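You operate a simulated robot arm through the tools that you are given. There is no shell and no other tool. Be economical: measure what you need, move in short steps, check, and stop when the job is done.

You run a simulated robot arm. Do the job below in one go: nothing can be reset, and whatever is moved stays where it is left.

JOB
Gauge the white stub's depth and move stop rod two one mark.
Fine: up a number if it is under the chart's band, down if over; slide out again, wing knob tight.
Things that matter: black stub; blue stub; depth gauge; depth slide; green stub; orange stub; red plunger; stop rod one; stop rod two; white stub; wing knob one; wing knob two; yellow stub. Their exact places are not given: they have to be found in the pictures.

It is judged by the outcome, as a careful person would: the job done as asked, and still so three seconds after it is handed in. It fails if anything else is knocked over, pushed out of place, dropped, spilled or broken.

ROBOT AND FRAMES
A 6-joint arm with a two-finger parallel gripper on a trunk, on a base that drives. Base frame: it is fixed to the floor where the robot stands at the start and does not move with it; the origin is under the middle of the robot, x ahead of it, y to its left, z up; the surface under the hand at the start is at about z = 880. Readings come in mm, rad, newtons and seconds.
With the tool pointing down near the work surface it reaches from about 320 to 700 mm from the robot's upright axis, wherever it stands. Its first joint turns from -2.897 to 2.897 rad. Places, roughly: black stub [500, -1000, 250]; depth gauge [500, -300, 1000]; depth slide [500, -200, 900]; red plunger [500, -300, 1200]; stop rod one [-2000, 1200, 1100]; stop rod two [-2000, -500, 1100]; wing knob one [-2000, 1200, 1200]; wing knob two [-2100, -500, 1200]. Payload 4.1 kg.
Tool frame: the origin (TCP) lies between the finger pads and is the grasp point; the fingertips stand 23 mm ahead of it; z points along the fingers, y is the line along which they close. Largest opening 94 mm; finger width 38, thickness 10; the body of the gripper, 54 by 96 mm, starts 39 mm behind the TCP.
Orientation is that of the tool frame in the base frame, as a unit quaternion [x, y, z, w]. With the fingers straight down and closing along the base's y, the tool's x points along the base's -x, its y along +y and its z along -z.

CONTROLS
- The arm moves only by the tool apply_moves. Its argument "commands" is a list of rows, each an object (a shift or turn left out is 0, a gripper value left out holds the last) with "rot": the turn, a rotation vector about the tool's x, y, z in units of 45 degrees (1.0 is 45 degrees), a list of three; "travel": the shift along the tool's x, y, z in units of 250 mm (1.0 is 250 mm), a list of three; "gripper": the gripper command, from -1 (shut) to 1 (fully open), values between in proportion. In form: [{"rot": [rx, ry, rz], "travel": [x, y, z], "gripper": gripper}, ...]. A call has 1 to 12 rows; each row is the pose to reach, as a shift and turn from the pose commanded when the call began, along the tool's axes at that moment. A call with a number of a shift or a turn outside -1 to 1 is refused whole. Rows are played at 5 a second. More than 50 mm and 0.15 rad between two rows, or a gripper value outside its range, and nothing of the call is played. A pose out of reach is approached as far as the arm can. The call stops where the force on the tool passes 90 N (or 10 N more than at its start, if that is more) or the arm is blocked; 0.2 s more then pass. Each finger travels about 45 mm/s and halts on what it meets, pressing with about 36 N; the grip force reading is that of the motor and also rises with nothing between the fingers. The clock runs only during rows and for 0.2 s after the last one: add rows that repeat a pose to give the fingers time. It gives the time, the measured TCP pose, the force on the tool (base axes), the opening and the grip force at its end, in the units of the frame above (readings bear some noise), with the torque about the TCP (base axes, N m) and any sound that the robot's microphone picked up, and new pictures: "pictures" is both (left out), scene, wrist or none.
- Cameras (640 x 400 px; columns grow to the right, rows downward): "scene" is now at [-9.7, 120.4, 1566.6]; the picture's right is [-0.63, -0.78, 0.00], its down [-0.52, 0.43, -0.74] and it looks along [0.57, -0.46, -0.68] (base axes); focal length 294 px, centre (320, 200). "wrist" rides on the gripper at [86, 16, -74] in the tool frame; the picture's right is [-0.18, 0.98, 0.00], its down [-0.58, -0.11, -0.81] and it looks along [-0.79, -0.15, 0.59] (tool axes); focal length 243 px, centre (320, 200).
- lift_body(by): slides the trunk up (or, below 0, down) by that many mm; the arm and the scene camera ride with it, the base frame stays. It gives what a move gives, with no picture.
- base_move(legs): drives the robot by 1 to 6 legs, each [ahead, turn to the left] in mm and rad, along the robot's own axes; the way and the turn of a leg run together, so that a leg with both is an arc; at most 1500 mm and 3.142 rad a leg. The arm and the cameras ride along, it lands a little off, and it stops where it bumps. It gives what a move gives, and a new picture of the scene camera.
- head_to(pan, tilt): turns the head with the scene camera to pan (to the left, within 2.705 rad either way) and tilt (down, from -0.506 to 1.204), counted from straight ahead of the robot. It gives what a move gives, and a new picture of the scene camera.
- measure_at(camera, pixels): there is no depth. For up to 12 entries [column, row, z] of the newest picture of that camera ("zoom" is the newest enlarged one), the place [x, y] in the base frame at which the ray of that pixel passes the height z, good to about 3 mm, but the place of the scene camera against the robot may be out by one fixed shift of up to 18 mm in any direction. It takes no simulated time.
- inspect(camera, box): a new picture of the part [left, top, right, bottom] of that camera's present view, enlarged. It takes no simulated time.
- close_job(): hands the job in; it is judged then, once.

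Work in short steps. Measure before you move; look again where a grasp or a placing could have gone wrong, and mend it. You have 80 turns and 260 pictures in all, those below and enlarged ones among them. Open the gripper and draw the arm clear of the work before you hand the job in, unless the task says otherwise; then end with one line.

The tools are called after "Call:" by a JSON object that holds its "fn" and its "kwargs". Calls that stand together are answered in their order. apply_moves: Moves the arm, as the interface text tells. Its arguments: {"type":"object","properties":{"commands":{"type":"array"},"pictures":{"type":"string","enum":["both","scene","wrist","none"]}},"required":["commands"]} The other tools are called the same way: lift_body (by) slides the trunk up or down; base_move (legs) drives the base; head_to (pan, tilt) turns the head that bears the scene camera; measure_at (camera, pixels) gives the place at which the rays of pixels pass given heights; inspect (camera, box) takes an enlarged picture of a part of a camera's view; close_job () hands the job in.

At the start:

```text
time_s: 0.0
tool_pos: [295.2, -216.4, 1326.5]
orientation: [0.0, 1.0, 0.0, 0.0]
wrist_force: [0.4, 0.6, -0.5]
wrist_torque: [0.03, 0.01, 0.03]
finger_gap: 94.0
finger_force: 0.0
trunk travel left (down, up): [-525.0, 65.0]
robot x, y, heading: [-3.2, -2.8, -0.001]
head pan, tilt: [-0.682, 0.742]
```

scene: 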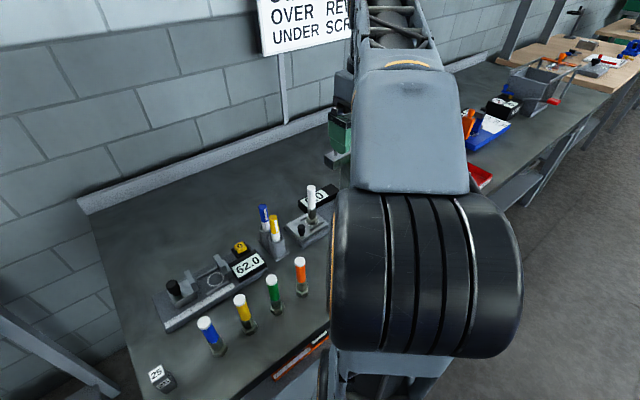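
wrist: 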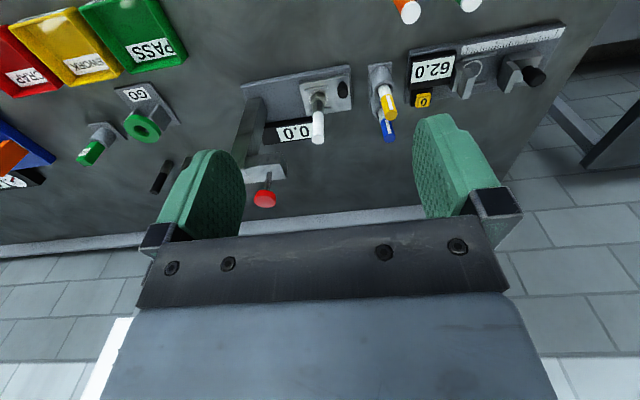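

The scene shows a sign at the top (300,20) and gauges on the bench. I tilt the head up to read the sign.

Call:
{"fn": "head_to", "kwargs": {"pan": -0.5, "tilt": 0.1}}

```text
time_s: 1.0
tool_pos: [293.8, -216.3, 1326.3]
orientation: [0.0, 1.0, 0.0, 0.0]
wrist_force: [0.3, 0.7, 0.3]
wrist_torque: [0.01, -0.02, 0.01]
finger_gap: 94.0
finger_force: 0.1
trunk travel left (down, up): [-525.0, 65.0]
robot x, y, heading: [3.5, -2.6, -0.0]
head pan, tilt: [-0.499, 0.099]
```

scene: 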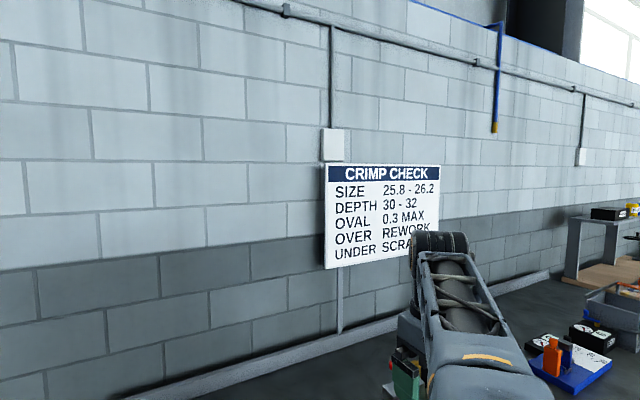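

The chart reads DEPTH 30 - 32. Now I look behind toward stop rod two and at the floor on the right for other things.

Call:
{"fn": "head_to", "kwargs": {"pan": -2.7, "tilt": 0.3}}

Call:
{"fn": "head_to", "kwargs": {"pan": 2.7, "tilt": 0.3}}

Call:
{"fn": "head_to", "kwargs": {"pan": -1.1, "tilt": 0.6}}

Call:
{"fn": "head_to", "kwargs": {"pan": -0.2, "tilt": 0.8}}

```text
time_s: 3.1
tool_pos: [293.4, -216.6, 1327.2]
orientation: [0.001, 1.0, -0.001, 0.0]
wrist_force: [0.4, 0.0, -0.2]
wrist_torque: [0.0, 0.0, 0.0]
finger_gap: 93.8
finger_force: 0.1
trunk travel left (down, up): [-525.0, 65.0]
robot x, y, heading: [2.2, -3.6, 0.001]
head pan, tilt: [-2.7, 0.3]
```

scene: 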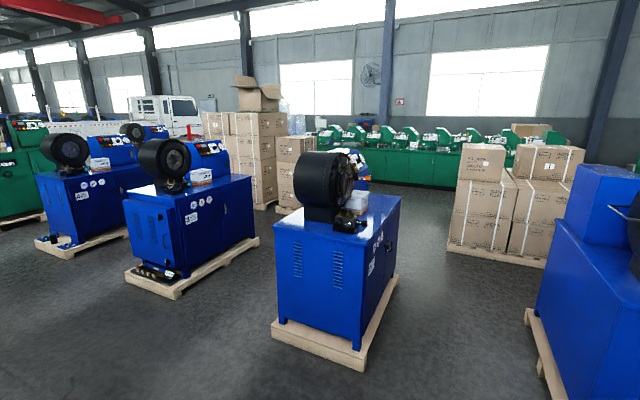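

```text
time_s: 7.3
tool_pos: [293.2, -216.7, 1327.3]
orientation: [0.0, 1.0, 0.0, 0.0]
wrist_force: [0.1, 0.4, -0.5]
wrist_torque: [0.0, 0.02, -0.01]
finger_gap: 94.2
finger_force: 0.0
trunk travel left (down, up): [-525.0, 65.0]
robot x, y, heading: [-1.3, -3.2, -0.001]
head pan, tilt: [2.7, 0.3]
```

scene: 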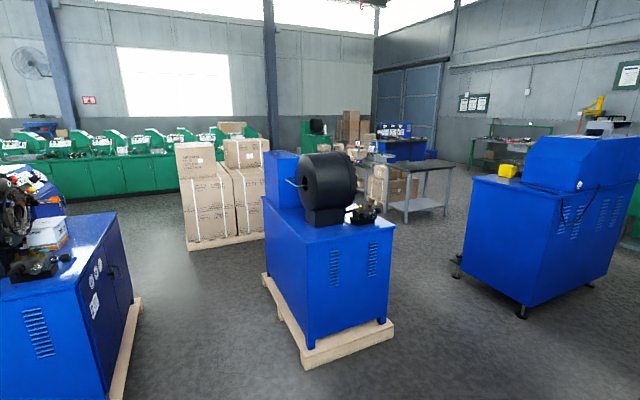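

```text
time_s: 10.4
tool_pos: [294.8, -216.1, 1327.5]
orientation: [0.001, 1.0, 0.0, 0.0]
wrist_force: [1.2, 0.2, 0.1]
wrist_torque: [0.03, -0.01, 0.02]
finger_gap: 93.8
finger_force: 0.1
trunk travel left (down, up): [-525.0, 65.0]
robot x, y, heading: [3.1, -4.8, 0.001]
head pan, tilt: [-1.1, 0.6]
```

scene: 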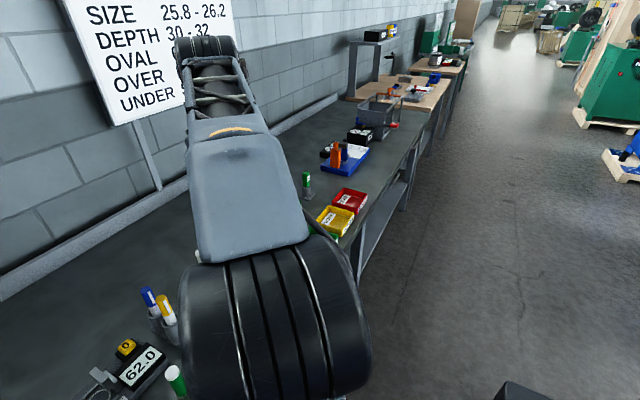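

```text
time_s: 11.6
tool_pos: [294.6, -216.9, 1327.4]
orientation: [0.001, 1.0, 0.0, 0.0]
wrist_force: [-0.5, -0.5, -0.2]
wrist_torque: [-0.01, 0.0, 0.01]
finger_gap: 94.1
finger_force: 0.0
trunk travel left (down, up): [-525.0, 65.0]
robot x, y, heading: [-1.7, -4.8, 0.002]
head pan, tilt: [-0.201, 0.799]
```

scene: 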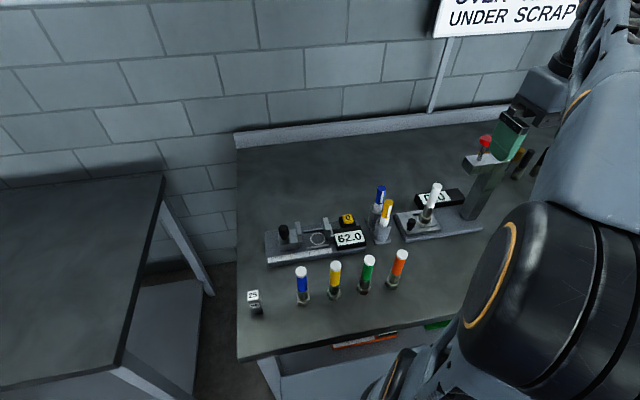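

Depth gauge is at the right (430,220) with green column and red plunger (485,142). I zoom in on it.

Call:
{"fn": "inspect", "kwargs": {"camera": "scene", "box": [360, 90, 560, 250]}}

Call:
{"fn": "inspect", "kwargs": {"camera": "wrist", "box": [200, 40, 440, 220]}}

Call:
{"fn": "inspect", "kwargs": {"camera": "scene", "box": [230, 180, 430, 320]}}

```text
2.50 times, centred on (460, 170) of scene
```

zoom: 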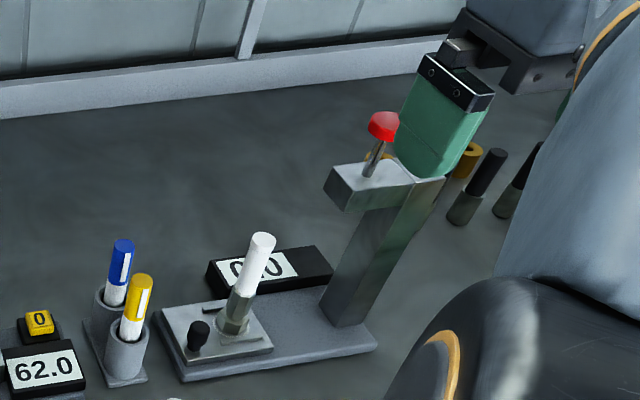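

```text
2.22 times, centred on (320, 130) of wrist
```

zoom: 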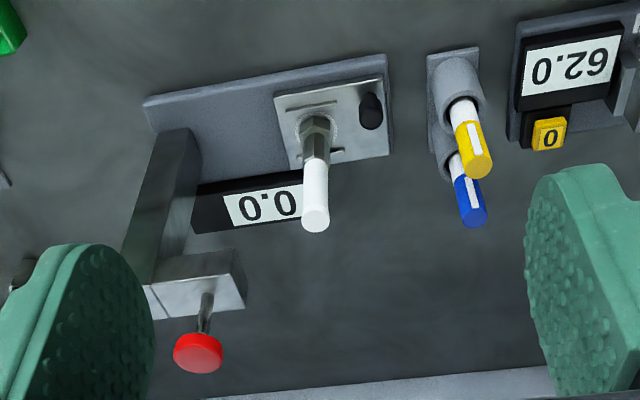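

```text
2.86 times, centred on (330, 250) of scene
```

zoom: 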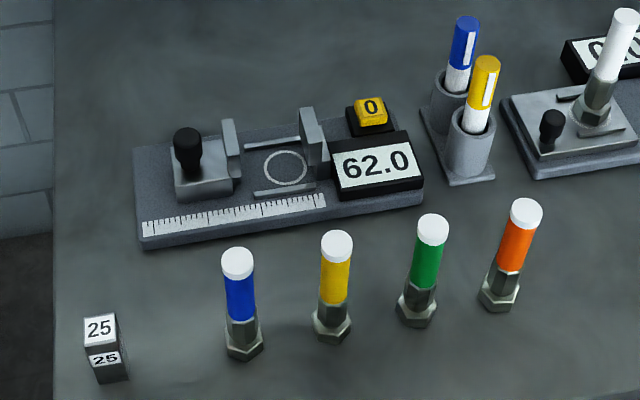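

White stub stands in the depth slide (black knob at its left); the plunger is over the far end. I triangulate with both cameras.

Call:
{"fn": "measure_at", "kwargs": {"camera": "wrist", "pixels": [[343.4, 84, 920], [343.4, 84, 950], [264.6, 198.4, 1100], [264.6, 198.4, 1150], [264.6, 198.4, 1200], [317.8, 137.6, 1000], [317.8, 137.6, 1050], [256, 73, 890], [375, 73, 890], [375, 110, 890]]}}

Call:
{"fn": "measure_at", "kwargs": {"camera": "scene", "pixels": [[412, 220, 920], [412, 220, 950], [485, 139, 1100], [485, 139, 1150], [485, 139, 1200], [437.6, 185, 1000], [437.6, 185, 1050], [393, 216, 890], [408, 241, 890], [483, 227, 890]]}}

```text
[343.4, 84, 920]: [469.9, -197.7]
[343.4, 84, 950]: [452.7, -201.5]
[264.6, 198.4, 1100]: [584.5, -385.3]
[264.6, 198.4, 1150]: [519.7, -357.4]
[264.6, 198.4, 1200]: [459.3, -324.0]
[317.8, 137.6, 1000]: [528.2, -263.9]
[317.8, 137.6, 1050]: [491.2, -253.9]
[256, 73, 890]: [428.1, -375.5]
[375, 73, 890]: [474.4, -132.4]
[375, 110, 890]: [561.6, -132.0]
```

```text
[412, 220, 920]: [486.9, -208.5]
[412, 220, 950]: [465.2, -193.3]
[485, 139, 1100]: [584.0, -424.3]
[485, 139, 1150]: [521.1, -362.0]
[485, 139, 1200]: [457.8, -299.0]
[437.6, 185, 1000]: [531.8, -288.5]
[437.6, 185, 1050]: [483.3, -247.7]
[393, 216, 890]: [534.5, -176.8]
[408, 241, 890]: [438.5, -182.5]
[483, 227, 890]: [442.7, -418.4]
```

Estimates: plunger button ≈(513,-354,1155), stub top ≈(498,-256,1040), slide knob ≈(461,-200,935). I bring the hand lower for a closer wrist view.

Call:
{"fn": "apply_moves", "kwargs": {"commands": [{"travel": [0, 0, 0.18], "gripper": -1}, {"travel": [0, 0, 0.36]}, {"travel": [0, 0, 0.54]}, {"travel": [0, 0, 0.72]}, {"travel": [0, 0, 0.72]}, {"travel": [0, 0, 0.72]}], "pictures": "both"}}

```text
time_s: 13.0
tool_pos: [293.8, -215.2, 1145.3]
orientation: [0.0, 1.0, 0.0, 0.0]
wrist_force: [0.1, 0.0, 0.0]
wrist_torque: [0.03, -0.02, 0.03]
finger_gap: 0.2
finger_force: 33.6
trunk travel left (down, up): [-525.0, 65.0]
robot x, y, heading: [2.0, -4.2, -0.001]
head pan, tilt: [-0.201, 0.799]
```

scene: 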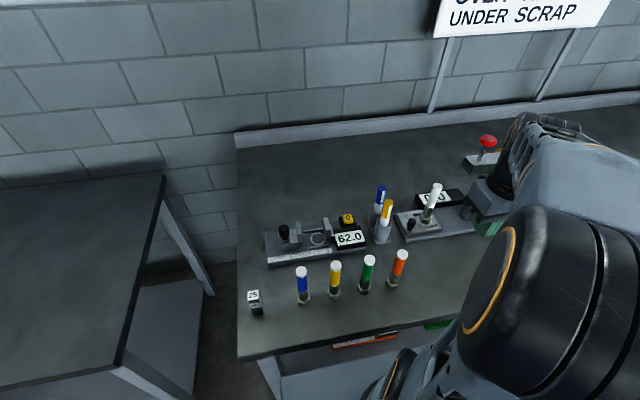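
wrist: 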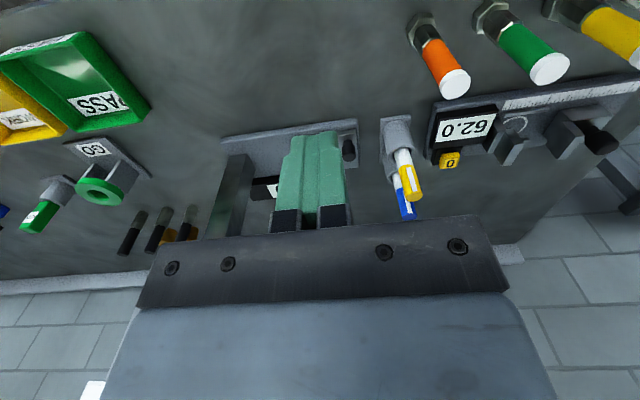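

The hand hides the gauge in the wrist view (320,180). I shift it 140 mm to the left and back off for an unobstructed look.

Call:
{"fn": "apply_moves", "kwargs": {"commands": [{"travel": [0, 0.19, 0]}, {"travel": [0, 0.38, 0]}, {"travel": [0, 0.56, 0]}, {"travel": [0, 0.56, 0]}, {"travel": [0, 0.56, 0]}], "pictures": "both"}}

Call:
{"fn": "inspect", "kwargs": {"camera": "wrist", "box": [60, 60, 320, 240]}}

Call:
{"fn": "inspect", "kwargs": {"camera": "scene", "box": [360, 120, 560, 260]}}

```text
time_s: 14.2
tool_pos: [294.0, -77.8, 1147.7]
orientation: [0.002, 1.0, 0.0, 0.0]
wrist_force: [0.4, -1.0, 0.8]
wrist_torque: [-0.01, 0.0, 0.03]
finger_gap: 0.1
finger_force: 35.3
trunk travel left (down, up): [-525.0, 65.0]
robot x, y, heading: [1.2, -1.6, -0.005]
head pan, tilt: [-0.201, 0.799]
```

scene: 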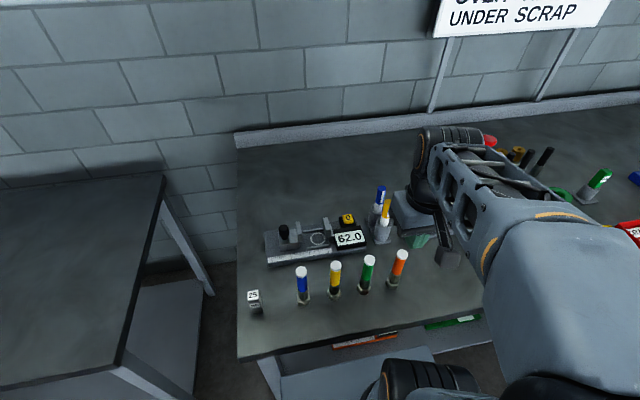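
wrist: 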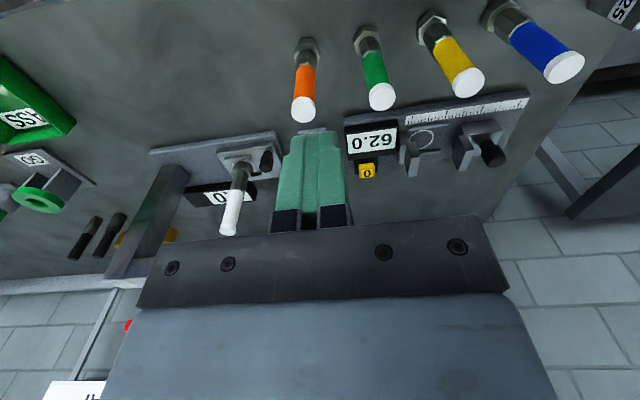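

```text
2.22 times, centred on (190, 150) of wrist
```

zoom: 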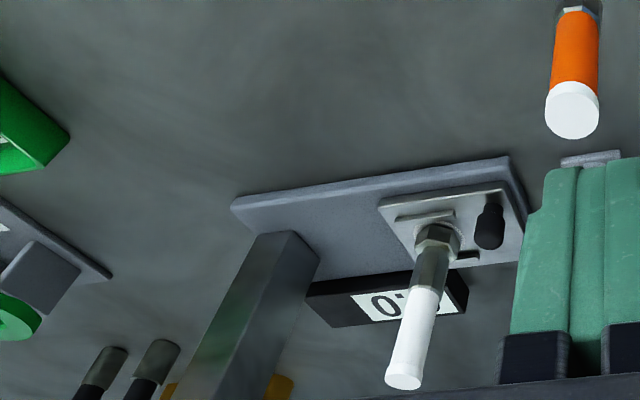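

```text
2.86 times, centred on (460, 190) of scene
```

zoom: 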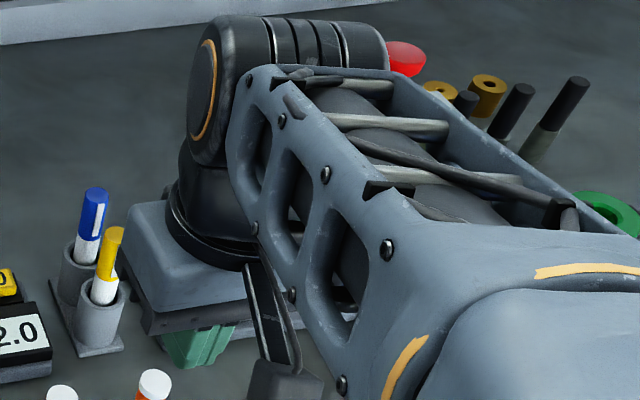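

I measure from this wrist view: knob top (266,168), knob foot (267,153), base corners, stub top, column foot and the orange stub.

Call:
{"fn": "measure_at", "kwargs": {"camera": "wrist", "pixels": [[266, 168, 920], [266, 168, 950], [267.4, 153, 900], [267.4, 153, 910], [149.5, 152, 895], [274.6, 131, 895], [282, 157, 895], [227, 233, 1000], [227, 233, 1050], [305, 50, 885], [302, 110, 1000], [176, 164, 895]]}}

```text
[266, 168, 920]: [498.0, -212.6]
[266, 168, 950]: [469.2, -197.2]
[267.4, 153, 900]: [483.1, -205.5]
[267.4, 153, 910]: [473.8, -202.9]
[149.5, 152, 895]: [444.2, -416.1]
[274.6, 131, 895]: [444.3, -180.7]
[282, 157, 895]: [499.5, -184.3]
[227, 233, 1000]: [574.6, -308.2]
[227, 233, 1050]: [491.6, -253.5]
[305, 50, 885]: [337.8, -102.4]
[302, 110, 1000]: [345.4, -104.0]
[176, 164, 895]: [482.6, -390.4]
```

I measure the stub foot, slide corners and plunger in this wrist view to complete the geometry.

Call:
{"fn": "measure_at", "kwargs": {"camera": "wrist", "pixels": [[243, 167, 905], [217, 152, 903], [272.5, 145, 903], [282, 166, 903], [128, 326, 1100], [128, 326, 1140], [128, 326, 1160], [128, 326, 1180], [161, 175, 890], [189, 177, 890], [220, 196, 890], [258, 200, 890]]}}

Call:
{"fn": "inspect", "kwargs": {"camera": "wrist", "box": [200, 120, 300, 200]}}

```text
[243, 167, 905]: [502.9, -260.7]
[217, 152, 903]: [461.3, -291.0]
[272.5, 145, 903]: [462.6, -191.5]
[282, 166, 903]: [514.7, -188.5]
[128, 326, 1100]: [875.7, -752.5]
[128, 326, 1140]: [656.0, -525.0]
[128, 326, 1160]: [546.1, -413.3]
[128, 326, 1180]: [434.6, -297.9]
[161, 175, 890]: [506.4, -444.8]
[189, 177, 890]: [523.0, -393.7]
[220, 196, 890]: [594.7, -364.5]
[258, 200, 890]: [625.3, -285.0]
```

```text
5.00 times, centred on (250, 160) of wrist
```

zoom: 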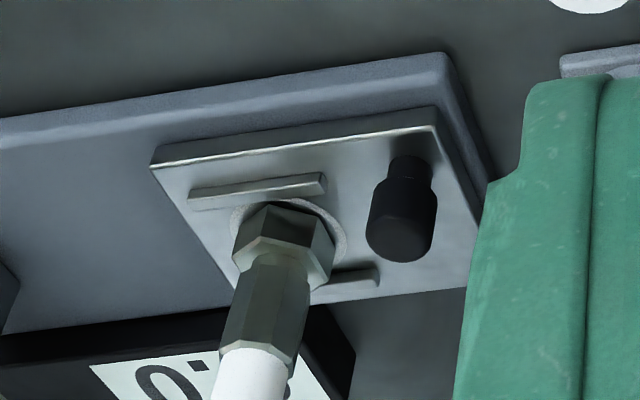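

Knob foot is at about (477,-203), slide plate top z≈905, stub at (500,-257). I go to a 30° tilted pose in front of the knob with the gripper at ~40 mm.

Call:
{"fn": "apply_moves", "kwargs": {"commands": [{"travel": [-0.085, -0.1, 0.046], "rot": [0, -0.133, 0], "gripper": -0.15}, {"travel": [-0.17, -0.2, 0.091], "rot": [0, -0.267, 0]}, {"travel": [-0.254, -0.3, 0.137], "rot": [0, -0.4, 0]}, {"travel": [-0.339, -0.4, 0.182], "rot": [0, -0.533, 0]}, {"travel": [-0.424, -0.5, 0.228], "rot": [0, -0.667, 0]}, {"travel": [-0.424, -0.5, 0.228], "rot": [0, -0.667, 0]}, {"travel": [-0.424, -0.5, 0.228], "rot": [0, -0.667, 0]}]}}

```text
time_s: 15.8
tool_pos: [399.0, -201.7, 1090.6]
orientation: [0.0, 0.966, 0.0, 0.259]
wrist_force: [-0.3, 0.3, -0.2]
wrist_torque: [0.01, 0.01, -0.01]
finger_gap: 40.0
finger_force: 0.0
trunk travel left (down, up): [-525.0, 65.0]
robot x, y, heading: [0.5, -5.8, 0.001]
head pan, tilt: [-0.201, 0.799]
```

scene: 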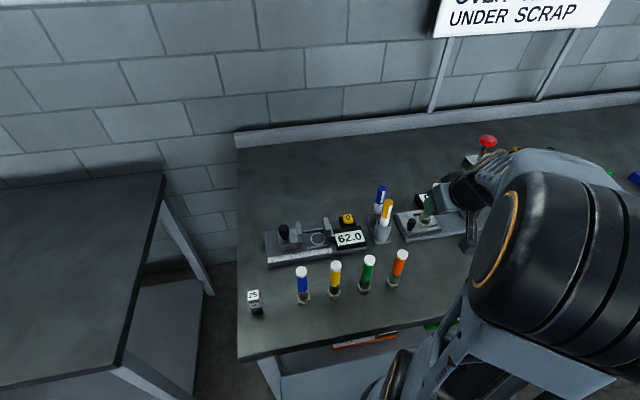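
wrist: 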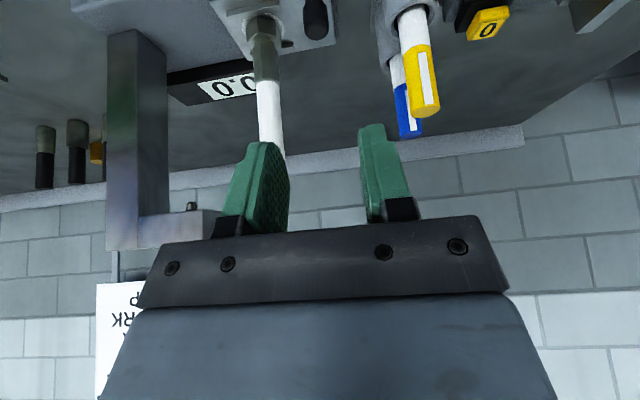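

Pose is good. I descend in front of the knob to z≈945, stopping short at x≈415 to check alignment.

Call:
{"fn": "apply_moves", "kwargs": {"commands": [{"travel": [0.059, 0, 0.134]}, {"travel": [0.117, 0, 0.267]}, {"travel": [0.176, 0, 0.4]}, {"travel": [0.234, 0, 0.534]}, {"travel": [0.234, 0, 0.534]}, {"travel": [0.234, 0, 0.534]}]}}

Call:
{"fn": "inspect", "kwargs": {"camera": "scene", "box": [370, 170, 530, 270]}}

```text
time_s: 17.2
tool_pos: [415.5, -201.3, 945.2]
orientation: [0.0, 0.966, 0.0, 0.259]
wrist_force: [-0.5, -0.6, -0.3]
wrist_torque: [-0.04, -0.01, 0.0]
finger_gap: 40.1
finger_force: 0.0
trunk travel left (down, up): [-525.0, 65.0]
robot x, y, heading: [3.2, -2.4, 0.002]
head pan, tilt: [-0.201, 0.799]
```

scene: 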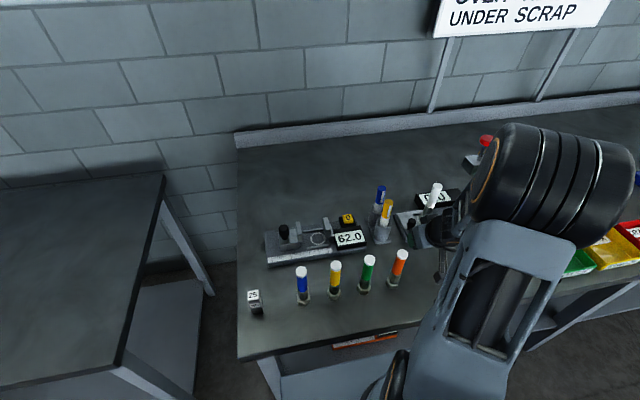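
wrist: 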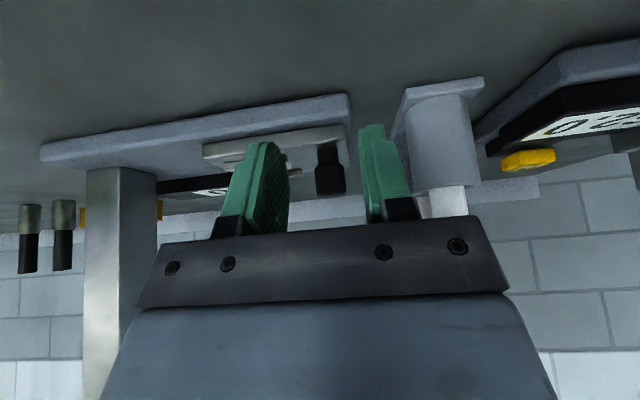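

```text
4.00 times, centred on (450, 220) of scene
```

zoom: 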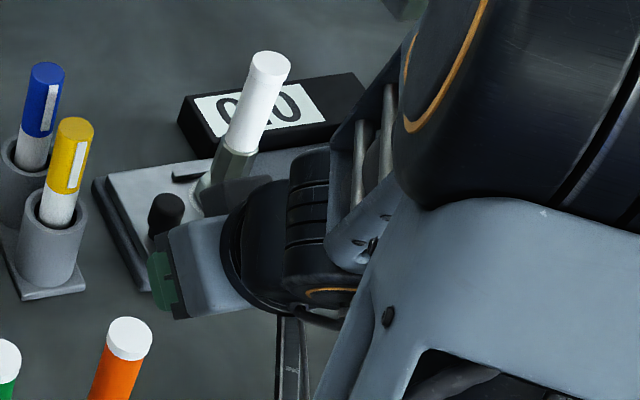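

The knob (329,165 in wrist) lies between the fingers. I check its top and foot positions against the plane.

Call:
{"fn": "measure_at", "kwargs": {"camera": "wrist", "pixels": [[329, 148, 905], [330, 192, 930], [330, 192, 935], [330, 192, 940], [338, 94, 895], [347, 124, 905], [205, 145, 905]]}}

```text
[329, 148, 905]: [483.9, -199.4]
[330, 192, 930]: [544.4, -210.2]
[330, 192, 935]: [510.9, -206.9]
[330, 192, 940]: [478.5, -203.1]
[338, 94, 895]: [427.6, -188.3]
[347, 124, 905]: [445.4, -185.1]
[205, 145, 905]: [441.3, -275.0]
```

Knob ≈(478,-202), top ≈940. I move forward to (470,-202,938) and close on it.

Call:
{"fn": "apply_moves", "kwargs": {"commands": [{"travel": [-0.088, 0, 0.067]}, {"travel": [-0.176, 0, 0.134]}, {"travel": [-0.176, 0, 0.134]}, {"travel": [-0.176, 0, 0.134], "gripper": -1}, {"travel": [-0.176, 0, 0.134]}, {"travel": [-0.176, 0, 0.134]}, {"travel": [-0.176, 0, 0.134]}]}}

Call:
{"fn": "inspect", "kwargs": {"camera": "scene", "box": [370, 170, 530, 270]}}

```text
time_s: 18.8
tool_pos: [471.9, -202.5, 938.1]
orientation: [0.001, 0.966, -0.001, 0.26]
wrist_force: [3.1, -7.9, 12.3]
wrist_torque: [-0.12, -0.15, -0.1]
finger_gap: 21.0
finger_force: 44.8
trunk travel left (down, up): [-525.0, 65.0]
robot x, y, heading: [2.6, -1.4, 0.002]
head pan, tilt: [-0.201, 0.799]
```

scene: 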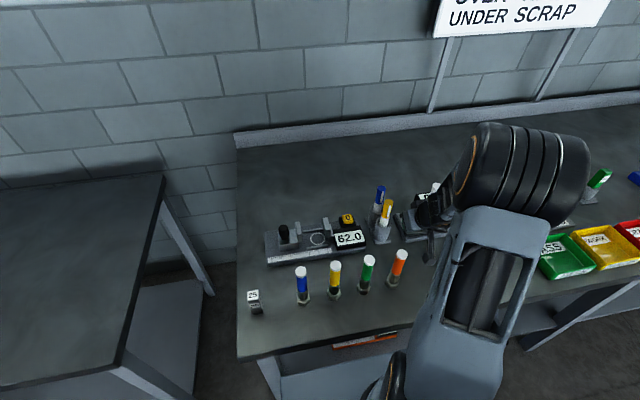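
wrist: 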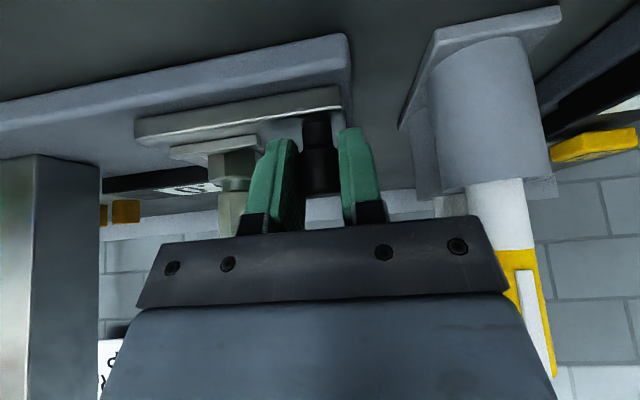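

```text
4.00 times, centred on (450, 220) of scene
```

zoom: 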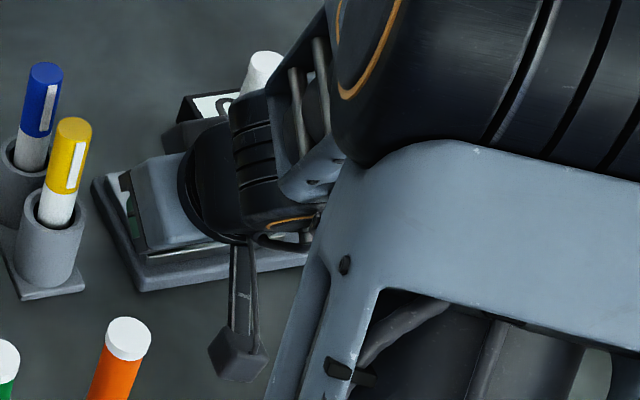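

Knob is held (gap 21 mm). I slide it in toward the column (-y) 90 mm in small rows.

Call:
{"fn": "apply_moves", "kwargs": {"commands": [{"travel": [0, -0.06, -0.01]}, {"travel": [0, -0.12, -0.01]}, {"travel": [0, -0.18, -0.01]}, {"travel": [0, -0.24, -0.01]}, {"travel": [0, -0.3, -0.01]}, {"travel": [0, -0.36, -0.01]}, {"travel": [0, -0.36, -0.01]}]}}

```text
time_s: 20.4
tool_pos: [471.4, -288.2, 937.9]
orientation: [-0.001, 0.966, 0.002, 0.257]
wrist_force: [7.8, 15.3, -12.7]
wrist_torque: [0.3, -0.54, 0.16]
finger_gap: 21.0
finger_force: 45.0
trunk travel left (down, up): [-525.0, 65.0]
robot x, y, heading: [0.1, -2.6, 0.004]
head pan, tilt: [-0.201, 0.799]
```

scene: 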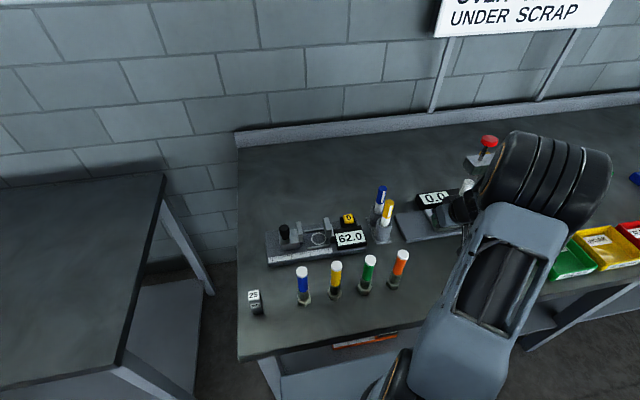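
wrist: 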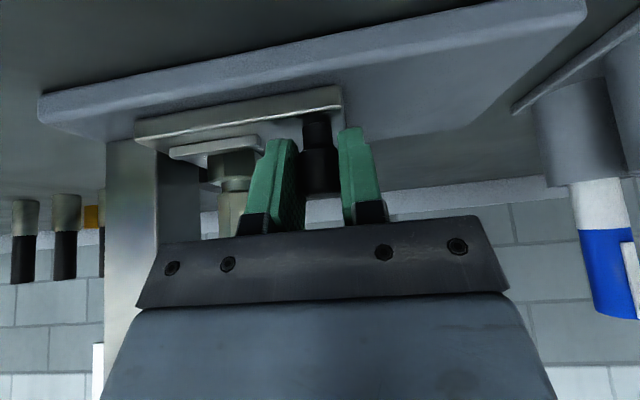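

The slide moves freely with the stub upright. I continue until it meets its end stop.

Call:
{"fn": "apply_moves", "kwargs": {"commands": [{"travel": [0, -0.04, 0]}, {"travel": [0, -0.08, 0]}, {"travel": [0, -0.12, 0]}, {"travel": [0, -0.12, 0]}]}}

```text
time_s: 21.2
tool_pos: [470.7, -289.0, 939.5]
orientation: [-0.018, 0.967, 0.027, 0.253]
wrist_force: [-0.9, 68.6, 34.9]
wrist_torque: [-0.8, 1.57, -0.39]
finger_gap: 21.9
finger_force: 45.4
trunk travel left (down, up): [-525.0, 65.0]
robot x, y, heading: [-0.6, -0.1, 0.025]
head pan, tilt: [-0.201, 0.799]
stopped in row 3: the force on the tool passed its limit at 92 N (the readings are from after the stop); the commanded pose is now the measured one
```

scene: 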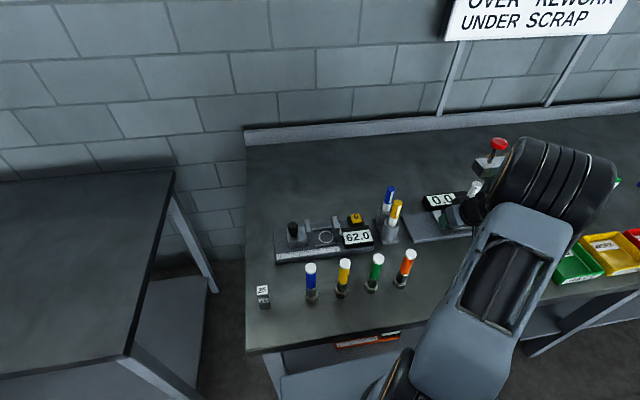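
wrist: 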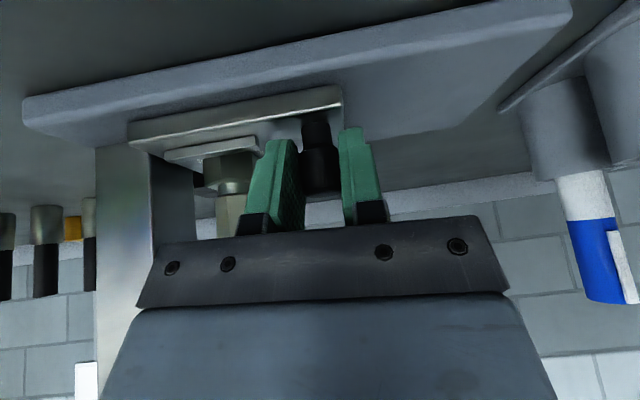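

End stop reached (travel ≈87 mm). I release the knob and withdraw backward.

Call:
{"fn": "apply_moves", "kwargs": {"commands": [{"travel": [0, 0.01, 0], "gripper": -0.15}, {"travel": [0, 0.01, 0]}, {"travel": [0, 0.01, 0]}, {"travel": [0.07, 0.01, -0.04]}, {"travel": [0.14, 0.01, -0.08]}, {"travel": [0.208, 0.01, -0.12]}, {"travel": [0.208, 0.01, -0.12]}]}}

Call:
{"fn": "inspect", "kwargs": {"camera": "scene", "box": [390, 120, 550, 240]}}

```text
time_s: 22.8
tool_pos: [409.9, -302.2, 933.6]
orientation: [-0.01, 0.968, 0.021, 0.252]
wrist_force: [0.0, 0.4, 0.4]
wrist_torque: [0.03, -0.01, 0.0]
finger_gap: 39.7
finger_force: 0.0
trunk travel left (down, up): [-525.0, 65.0]
robot x, y, heading: [2.1, -1.3, 0.016]
head pan, tilt: [-0.201, 0.799]
```

scene: 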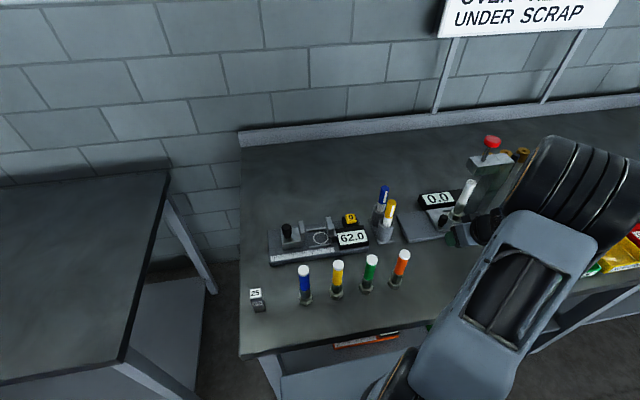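
wrist: 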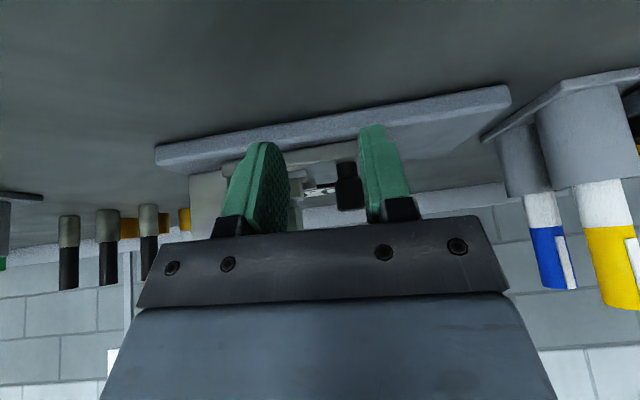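

```text
3.33 times, centred on (470, 180) of scene
```

zoom: 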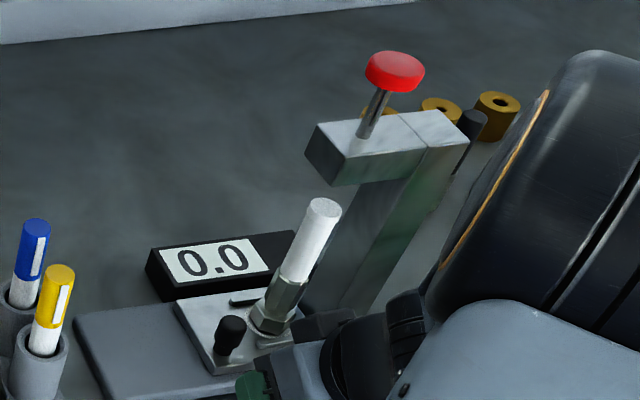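

Slide is fully in, stub under the plunger; readout still 0.0. I raise the hand and return it to vertical, gripper closed.

Call:
{"fn": "apply_moves", "kwargs": {"commands": [{"travel": [-0.07, 0, -0.121], "gripper": -1}, {"travel": [-0.14, 0, -0.242]}, {"travel": [-0.21, 0, -0.364], "rot": [0, 0.133, 0]}, {"travel": [-0.28, 0, -0.485], "rot": [0, 0.267, 0]}, {"travel": [-0.35, 0, -0.606], "rot": [0, 0.4, 0]}, {"travel": [-0.42, 0, -0.727], "rot": [0, 0.533, 0]}, {"travel": [-0.49, 0, -0.85], "rot": [0, 0.667, 0]}, {"travel": [-0.56, 0, -0.97], "rot": [0, 0.667, 0]}, {"travel": [-0.56, 0, -0.97], "rot": [0, 0.667, 0]}]}}

```text
time_s: 24.8
tool_pos: [413.8, -313.2, 1216.2]
orientation: [-0.016, 1.0, 0.017, -0.007]
wrist_force: [-0.4, -0.1, -0.3]
wrist_torque: [0.05, -0.01, 0.02]
finger_gap: 0.1
finger_force: 36.3
trunk travel left (down, up): [-525.0, 65.0]
robot x, y, heading: [1.2, 0.7, 0.013]
head pan, tilt: [-0.201, 0.799]
```

scene: 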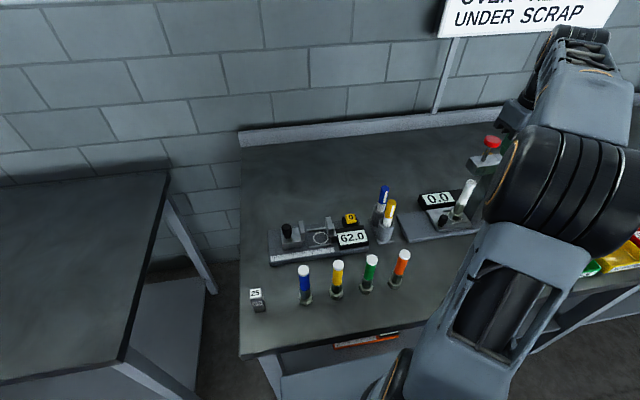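
wrist: 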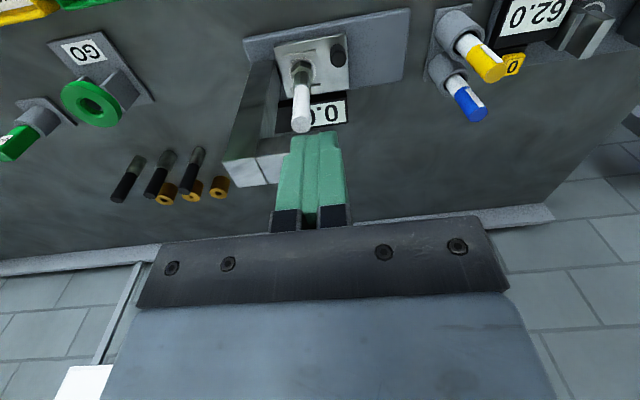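

I measure stub top in both cameras to calibrate the scene shift and locate the plunger (scene 492,141) above it.

Call:
{"fn": "measure_at", "kwargs": {"camera": "wrist", "pixels": [[301, 128, 1050], [301, 128, 1040]]}}

Call:
{"fn": "measure_at", "kwargs": {"camera": "scene", "pixels": [[470, 181, 1050], [470, 181, 1040], [492, 139, 1150], [492, 139, 1160], [492, 139, 1170]]}}

Call:
{"fn": "inspect", "kwargs": {"camera": "scene", "box": [420, 120, 540, 220]}}

```text
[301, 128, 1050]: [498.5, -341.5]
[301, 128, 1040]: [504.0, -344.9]
```

```text
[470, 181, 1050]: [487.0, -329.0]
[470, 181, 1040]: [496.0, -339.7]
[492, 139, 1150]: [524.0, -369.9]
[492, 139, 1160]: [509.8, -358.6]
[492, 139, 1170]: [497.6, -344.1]
```

```text
4.00 times, centred on (480, 170) of scene
```

zoom: 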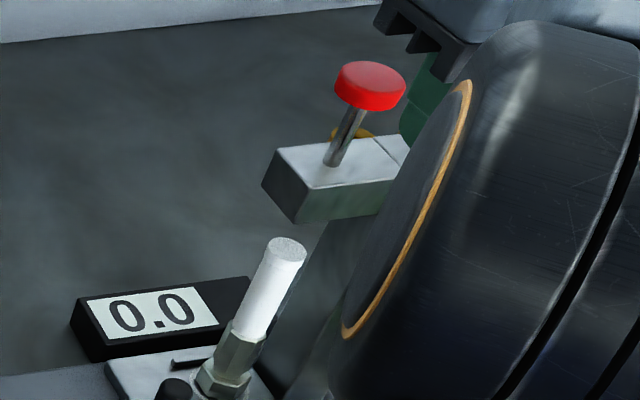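

Plunger is taken to be above the stub at ≈(500,-343), top ≈1168. I move over it at a safe height.

Call:
{"fn": "apply_moves", "kwargs": {"commands": [{"travel": [0, 0, -0.089]}, {"travel": [-0.17, -0.064, -0.089]}, {"travel": [-0.339, -0.128, -0.089]}, {"travel": [-0.339, -0.128, -0.089]}, {"travel": [-0.339, -0.128, -0.089]}]}}

Call:
{"fn": "inspect", "kwargs": {"camera": "scene", "box": [420, 100, 580, 220]}}

```text
time_s: 26.0
tool_pos: [500.9, -341.2, 1235.8]
orientation: [-0.014, 1.0, 0.017, -0.008]
wrist_force: [-0.1, -0.2, 0.7]
wrist_torque: [0.01, 0.0, 0.01]
finger_gap: 0.3
finger_force: 35.8
trunk travel left (down, up): [-525.0, 65.0]
robot x, y, heading: [-0.8, -0.7, 0.015]
head pan, tilt: [-0.201, 0.799]
```

scene: 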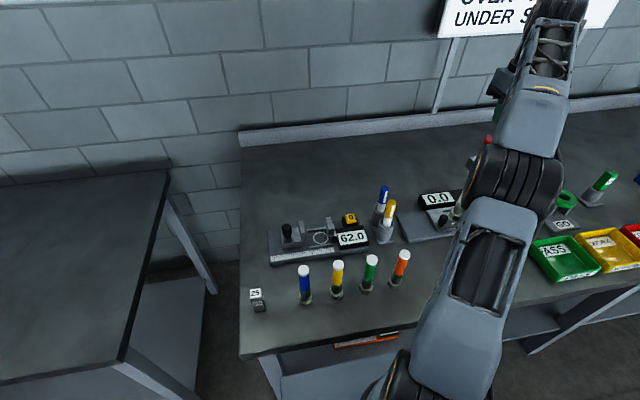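
wrist: 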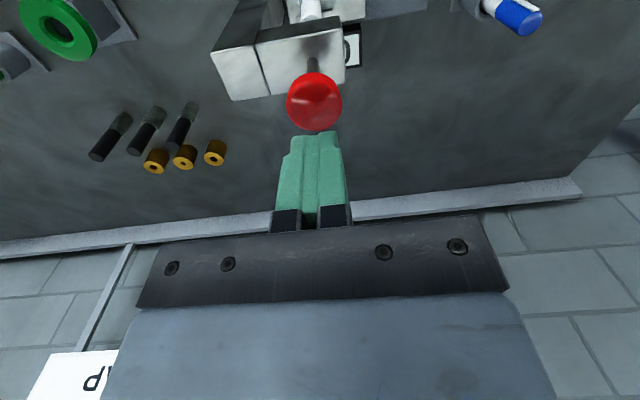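

```text
3.33 times, centred on (500, 160) of scene
```

zoom: 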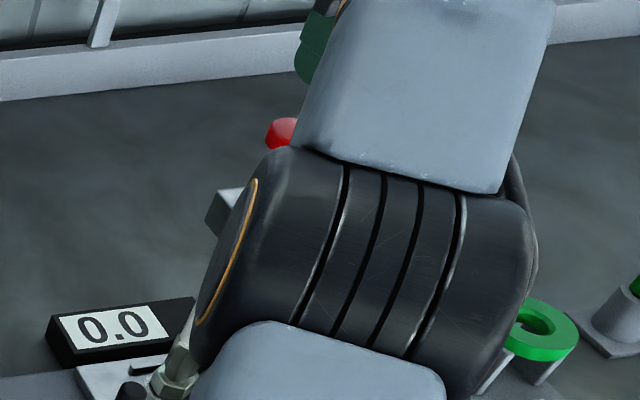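

Plunger top at wrist (315,108). I measure it at likely heights.

Call:
{"fn": "measure_at", "kwargs": {"camera": "wrist", "pixels": [[316, 107, 1160], [316, 107, 1168], [316, 107, 1175], [314, 60, 1120]]}}

```text
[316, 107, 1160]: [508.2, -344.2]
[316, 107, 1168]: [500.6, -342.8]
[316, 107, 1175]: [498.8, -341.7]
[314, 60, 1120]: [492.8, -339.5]
```

Plunger is directly below the fingertips. I press down slowly in small rows and watch force and readout.

Call:
{"fn": "apply_moves", "kwargs": {"commands": [{"travel": [0, -0.012, 0.12]}, {"travel": [0, -0.014, 0.18]}, {"travel": [0, -0.016, 0.22]}, {"travel": [0, -0.018, 0.26]}, {"travel": [0, -0.02, 0.3]}, {"travel": [0, -0.02, 0.34]}, {"travel": [0, -0.02, 0.34]}, {"travel": [0, -0.02, 0.34]}]}}

Call:
{"fn": "inspect", "kwargs": {"camera": "scene", "box": [400, 140, 560, 260]}}

```text
time_s: 27.5
tool_pos: [499.2, -344.8, 1169.4]
orientation: [-0.015, 1.0, 0.002, 0.011]
wrist_force: [-6.4, 4.5, 25.8]
wrist_torque: [0.08, 0.5, -0.08]
finger_gap: 0.1
finger_force: 36.3
trunk travel left (down, up): [-525.0, 65.0]
robot x, y, heading: [-1.3, -1.9, 0.014]
head pan, tilt: [-0.201, 0.799]
stopped in row 7: the force on the tool passed its limit at 92 N (the readings are from after the stop); the commanded pose is now the measured one
```

scene: 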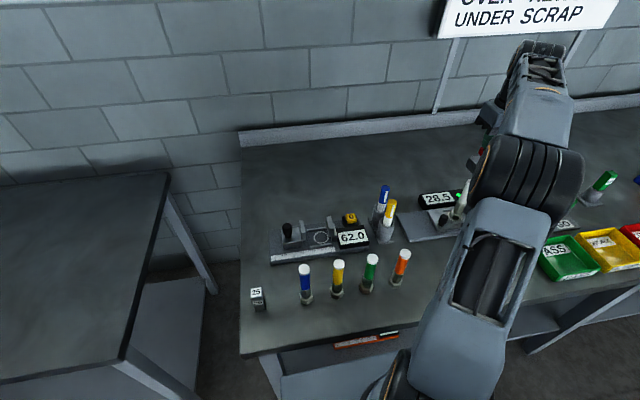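
wrist: 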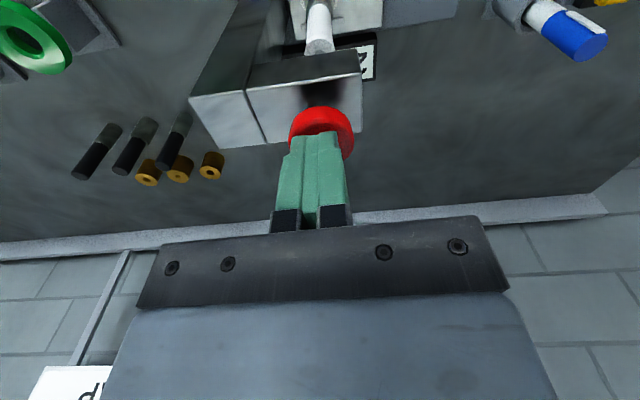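

```text
3.33 times, centred on (480, 200) of scene
```

zoom: 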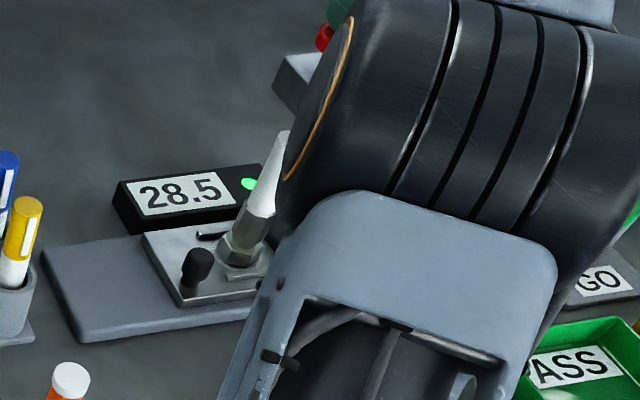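

Readout shows 28.5 with a green lamp. I press a little more to be sure the reading is the settled one.

Call:
{"fn": "apply_moves", "kwargs": {"commands": [{"travel": [0, 0, 0.015]}, {"travel": [0, 0, 0.03]}, {"travel": [0, 0, 0.03]}], "pictures": "scene"}}

Call:
{"fn": "inspect", "kwargs": {"camera": "scene", "box": [400, 160, 520, 250]}}

```text
time_s: 28.3
tool_pos: [499.1, -344.1, 1169.2]
orientation: [-0.015, 1.0, -0.003, 0.017]
wrist_force: [0.7, 0.2, 66.3]
wrist_torque: [-0.04, 0.96, 0.06]
finger_gap: 0.0
finger_force: 35.5
trunk travel left (down, up): [-525.0, 65.0]
robot x, y, heading: [-0.1, -2.0, 0.008]
head pan, tilt: [-0.201, 0.799]
```

scene: 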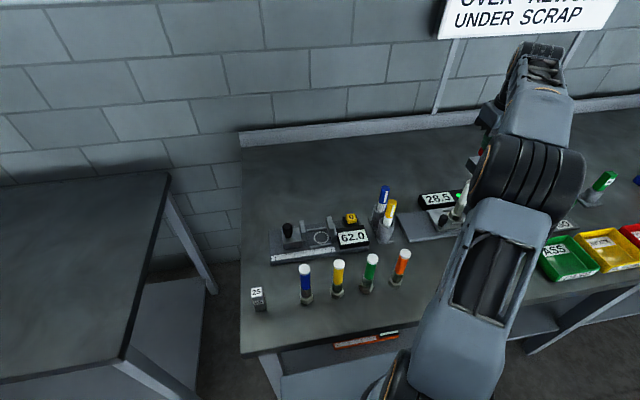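

```text
4.44 times, centred on (460, 205) of scene
```

zoom: 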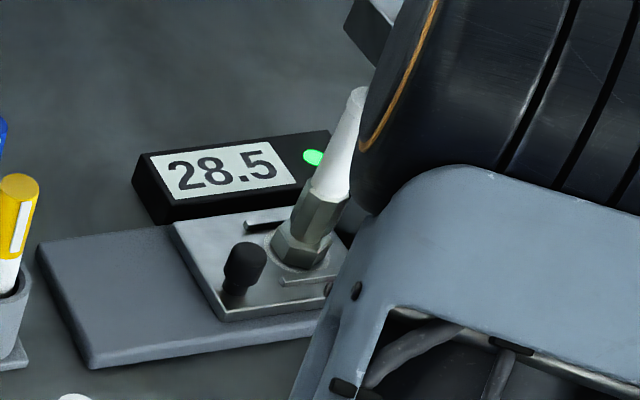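

28.5 confirmed: under 30–32, so stop rod two goes up one number. I lift off the plunger, back away and tilt for the slide knob.

Call:
{"fn": "apply_moves", "kwargs": {"commands": [{"travel": [0, 0, -0.12]}, {"travel": [0, 0, -0.26]}, {"travel": [0.17, 0.04, -0.28]}, {"travel": [0.34, 0.1, -0.28]}, {"travel": [0.4, 0.2, -0.24], "rot": [0, -0.12, 0]}, {"travel": [0.4, 0.22, -0.14], "rot": [0, -0.26, 0]}, {"travel": [0.4, 0.22, 0.04], "rot": [0, -0.4, 0]}, {"travel": [0.4, 0.22, 0.2], "rot": [0, -0.54, 0]}, {"travel": [0.4, 0.22, 0.36], "rot": [0, -0.667, 0]}, {"travel": [0.4, 0.22, 0.36], "rot": [0, -0.667, 0], "gripper": -0.15}, {"travel": [0.4, 0.22, 0.36], "rot": [0, -0.667, 0]}, {"travel": [0.4, 0.22, 0.36], "rot": [0, -0.667, 0]}]}}

```text
time_s: 30.9
tool_pos: [400.5, -294.0, 1064.3]
orientation: [-0.013, 0.964, 0.008, 0.267]
wrist_force: [0.0, 0.6, 0.1]
wrist_torque: [0.0, 0.02, -0.01]
finger_gap: 40.2
finger_force: 0.0
trunk travel left (down, up): [-525.0, 65.0]
robot x, y, heading: [-0.3, -1.1, 0.014]
head pan, tilt: [-0.201, 0.799]
```

scene: 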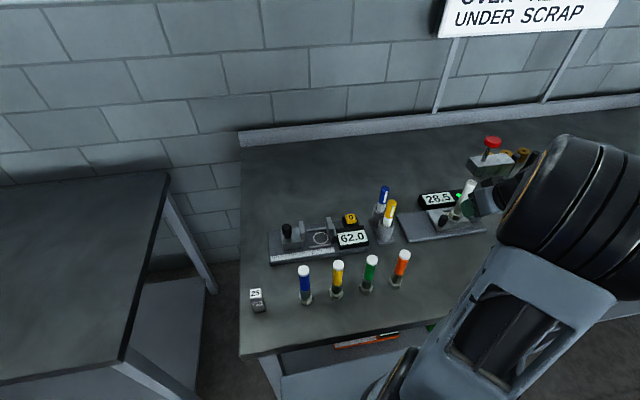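
wrist: 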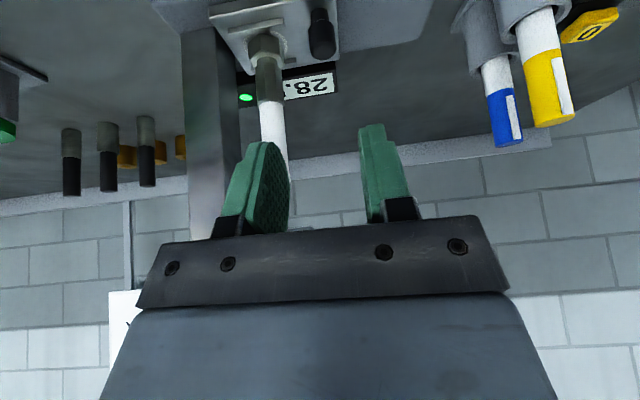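

The reading is held at 28.5. I descend in front of the knob (expected (477,-290)).

Call:
{"fn": "apply_moves", "kwargs": {"commands": [{"travel": [0.065, 0.005, 0.146]}, {"travel": [0.13, 0.01, 0.292]}, {"travel": [0.196, 0.016, 0.438]}, {"travel": [0.196, 0.016, 0.438]}, {"travel": [0.196, 0.016, 0.438]}], "pictures": "wrist"}}

Call:
{"fn": "measure_at", "kwargs": {"camera": "wrist", "pixels": [[320, 200, 938]]}}

```text
time_s: 32.1
tool_pos: [416.2, -287.5, 947.3]
orientation: [-0.014, 0.964, 0.009, 0.266]
wrist_force: [-0.9, 0.0, -0.1]
wrist_torque: [-0.01, 0.01, 0.01]
finger_gap: 40.2
finger_force: 0.0
trunk travel left (down, up): [-525.0, 65.0]
robot x, y, heading: [1.1, -1.4, 0.016]
head pan, tilt: [-0.201, 0.799]
```

wrist: 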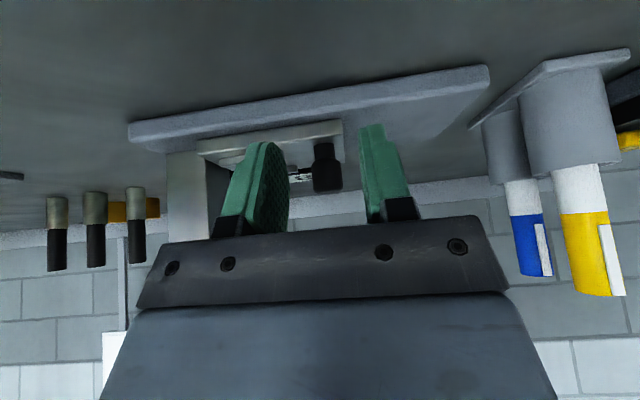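

```text
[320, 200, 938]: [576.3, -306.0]
```

Knob (326,165) is between the fingers as before. I advance and close.

Call:
{"fn": "apply_moves", "kwargs": {"commands": [{"travel": [-0.086, -0.004, 0.07]}, {"travel": [-0.172, -0.008, 0.141]}, {"travel": [-0.172, -0.008, 0.141]}, {"travel": [-0.172, -0.008, 0.141], "gripper": -1}, {"travel": [-0.172, -0.008, 0.141]}, {"travel": [-0.172, -0.008, 0.141]}, {"travel": [-0.172, -0.008, 0.141]}], "pictures": "wrist"}}

```text
time_s: 33.7
tool_pos: [470.3, -288.0, 938.9]
orientation: [-0.013, 0.964, 0.008, 0.266]
wrist_force: [2.8, 0.4, -1.1]
wrist_torque: [-0.05, -0.18, 0.02]
finger_gap: 21.1
finger_force: 44.8
trunk travel left (down, up): [-525.0, 65.0]
robot x, y, heading: [-3.0, -2.2, 0.02]
head pan, tilt: [-0.201, 0.799]
```

wrist: 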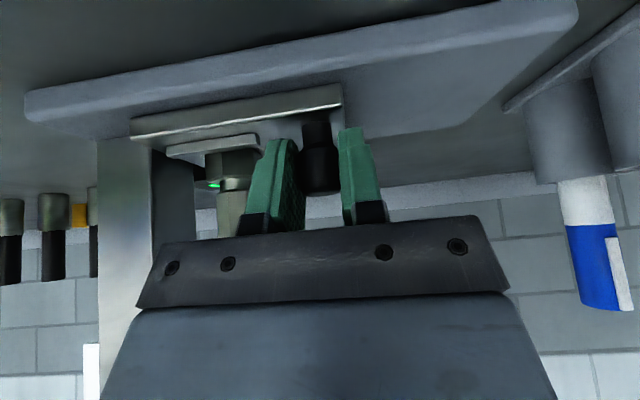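

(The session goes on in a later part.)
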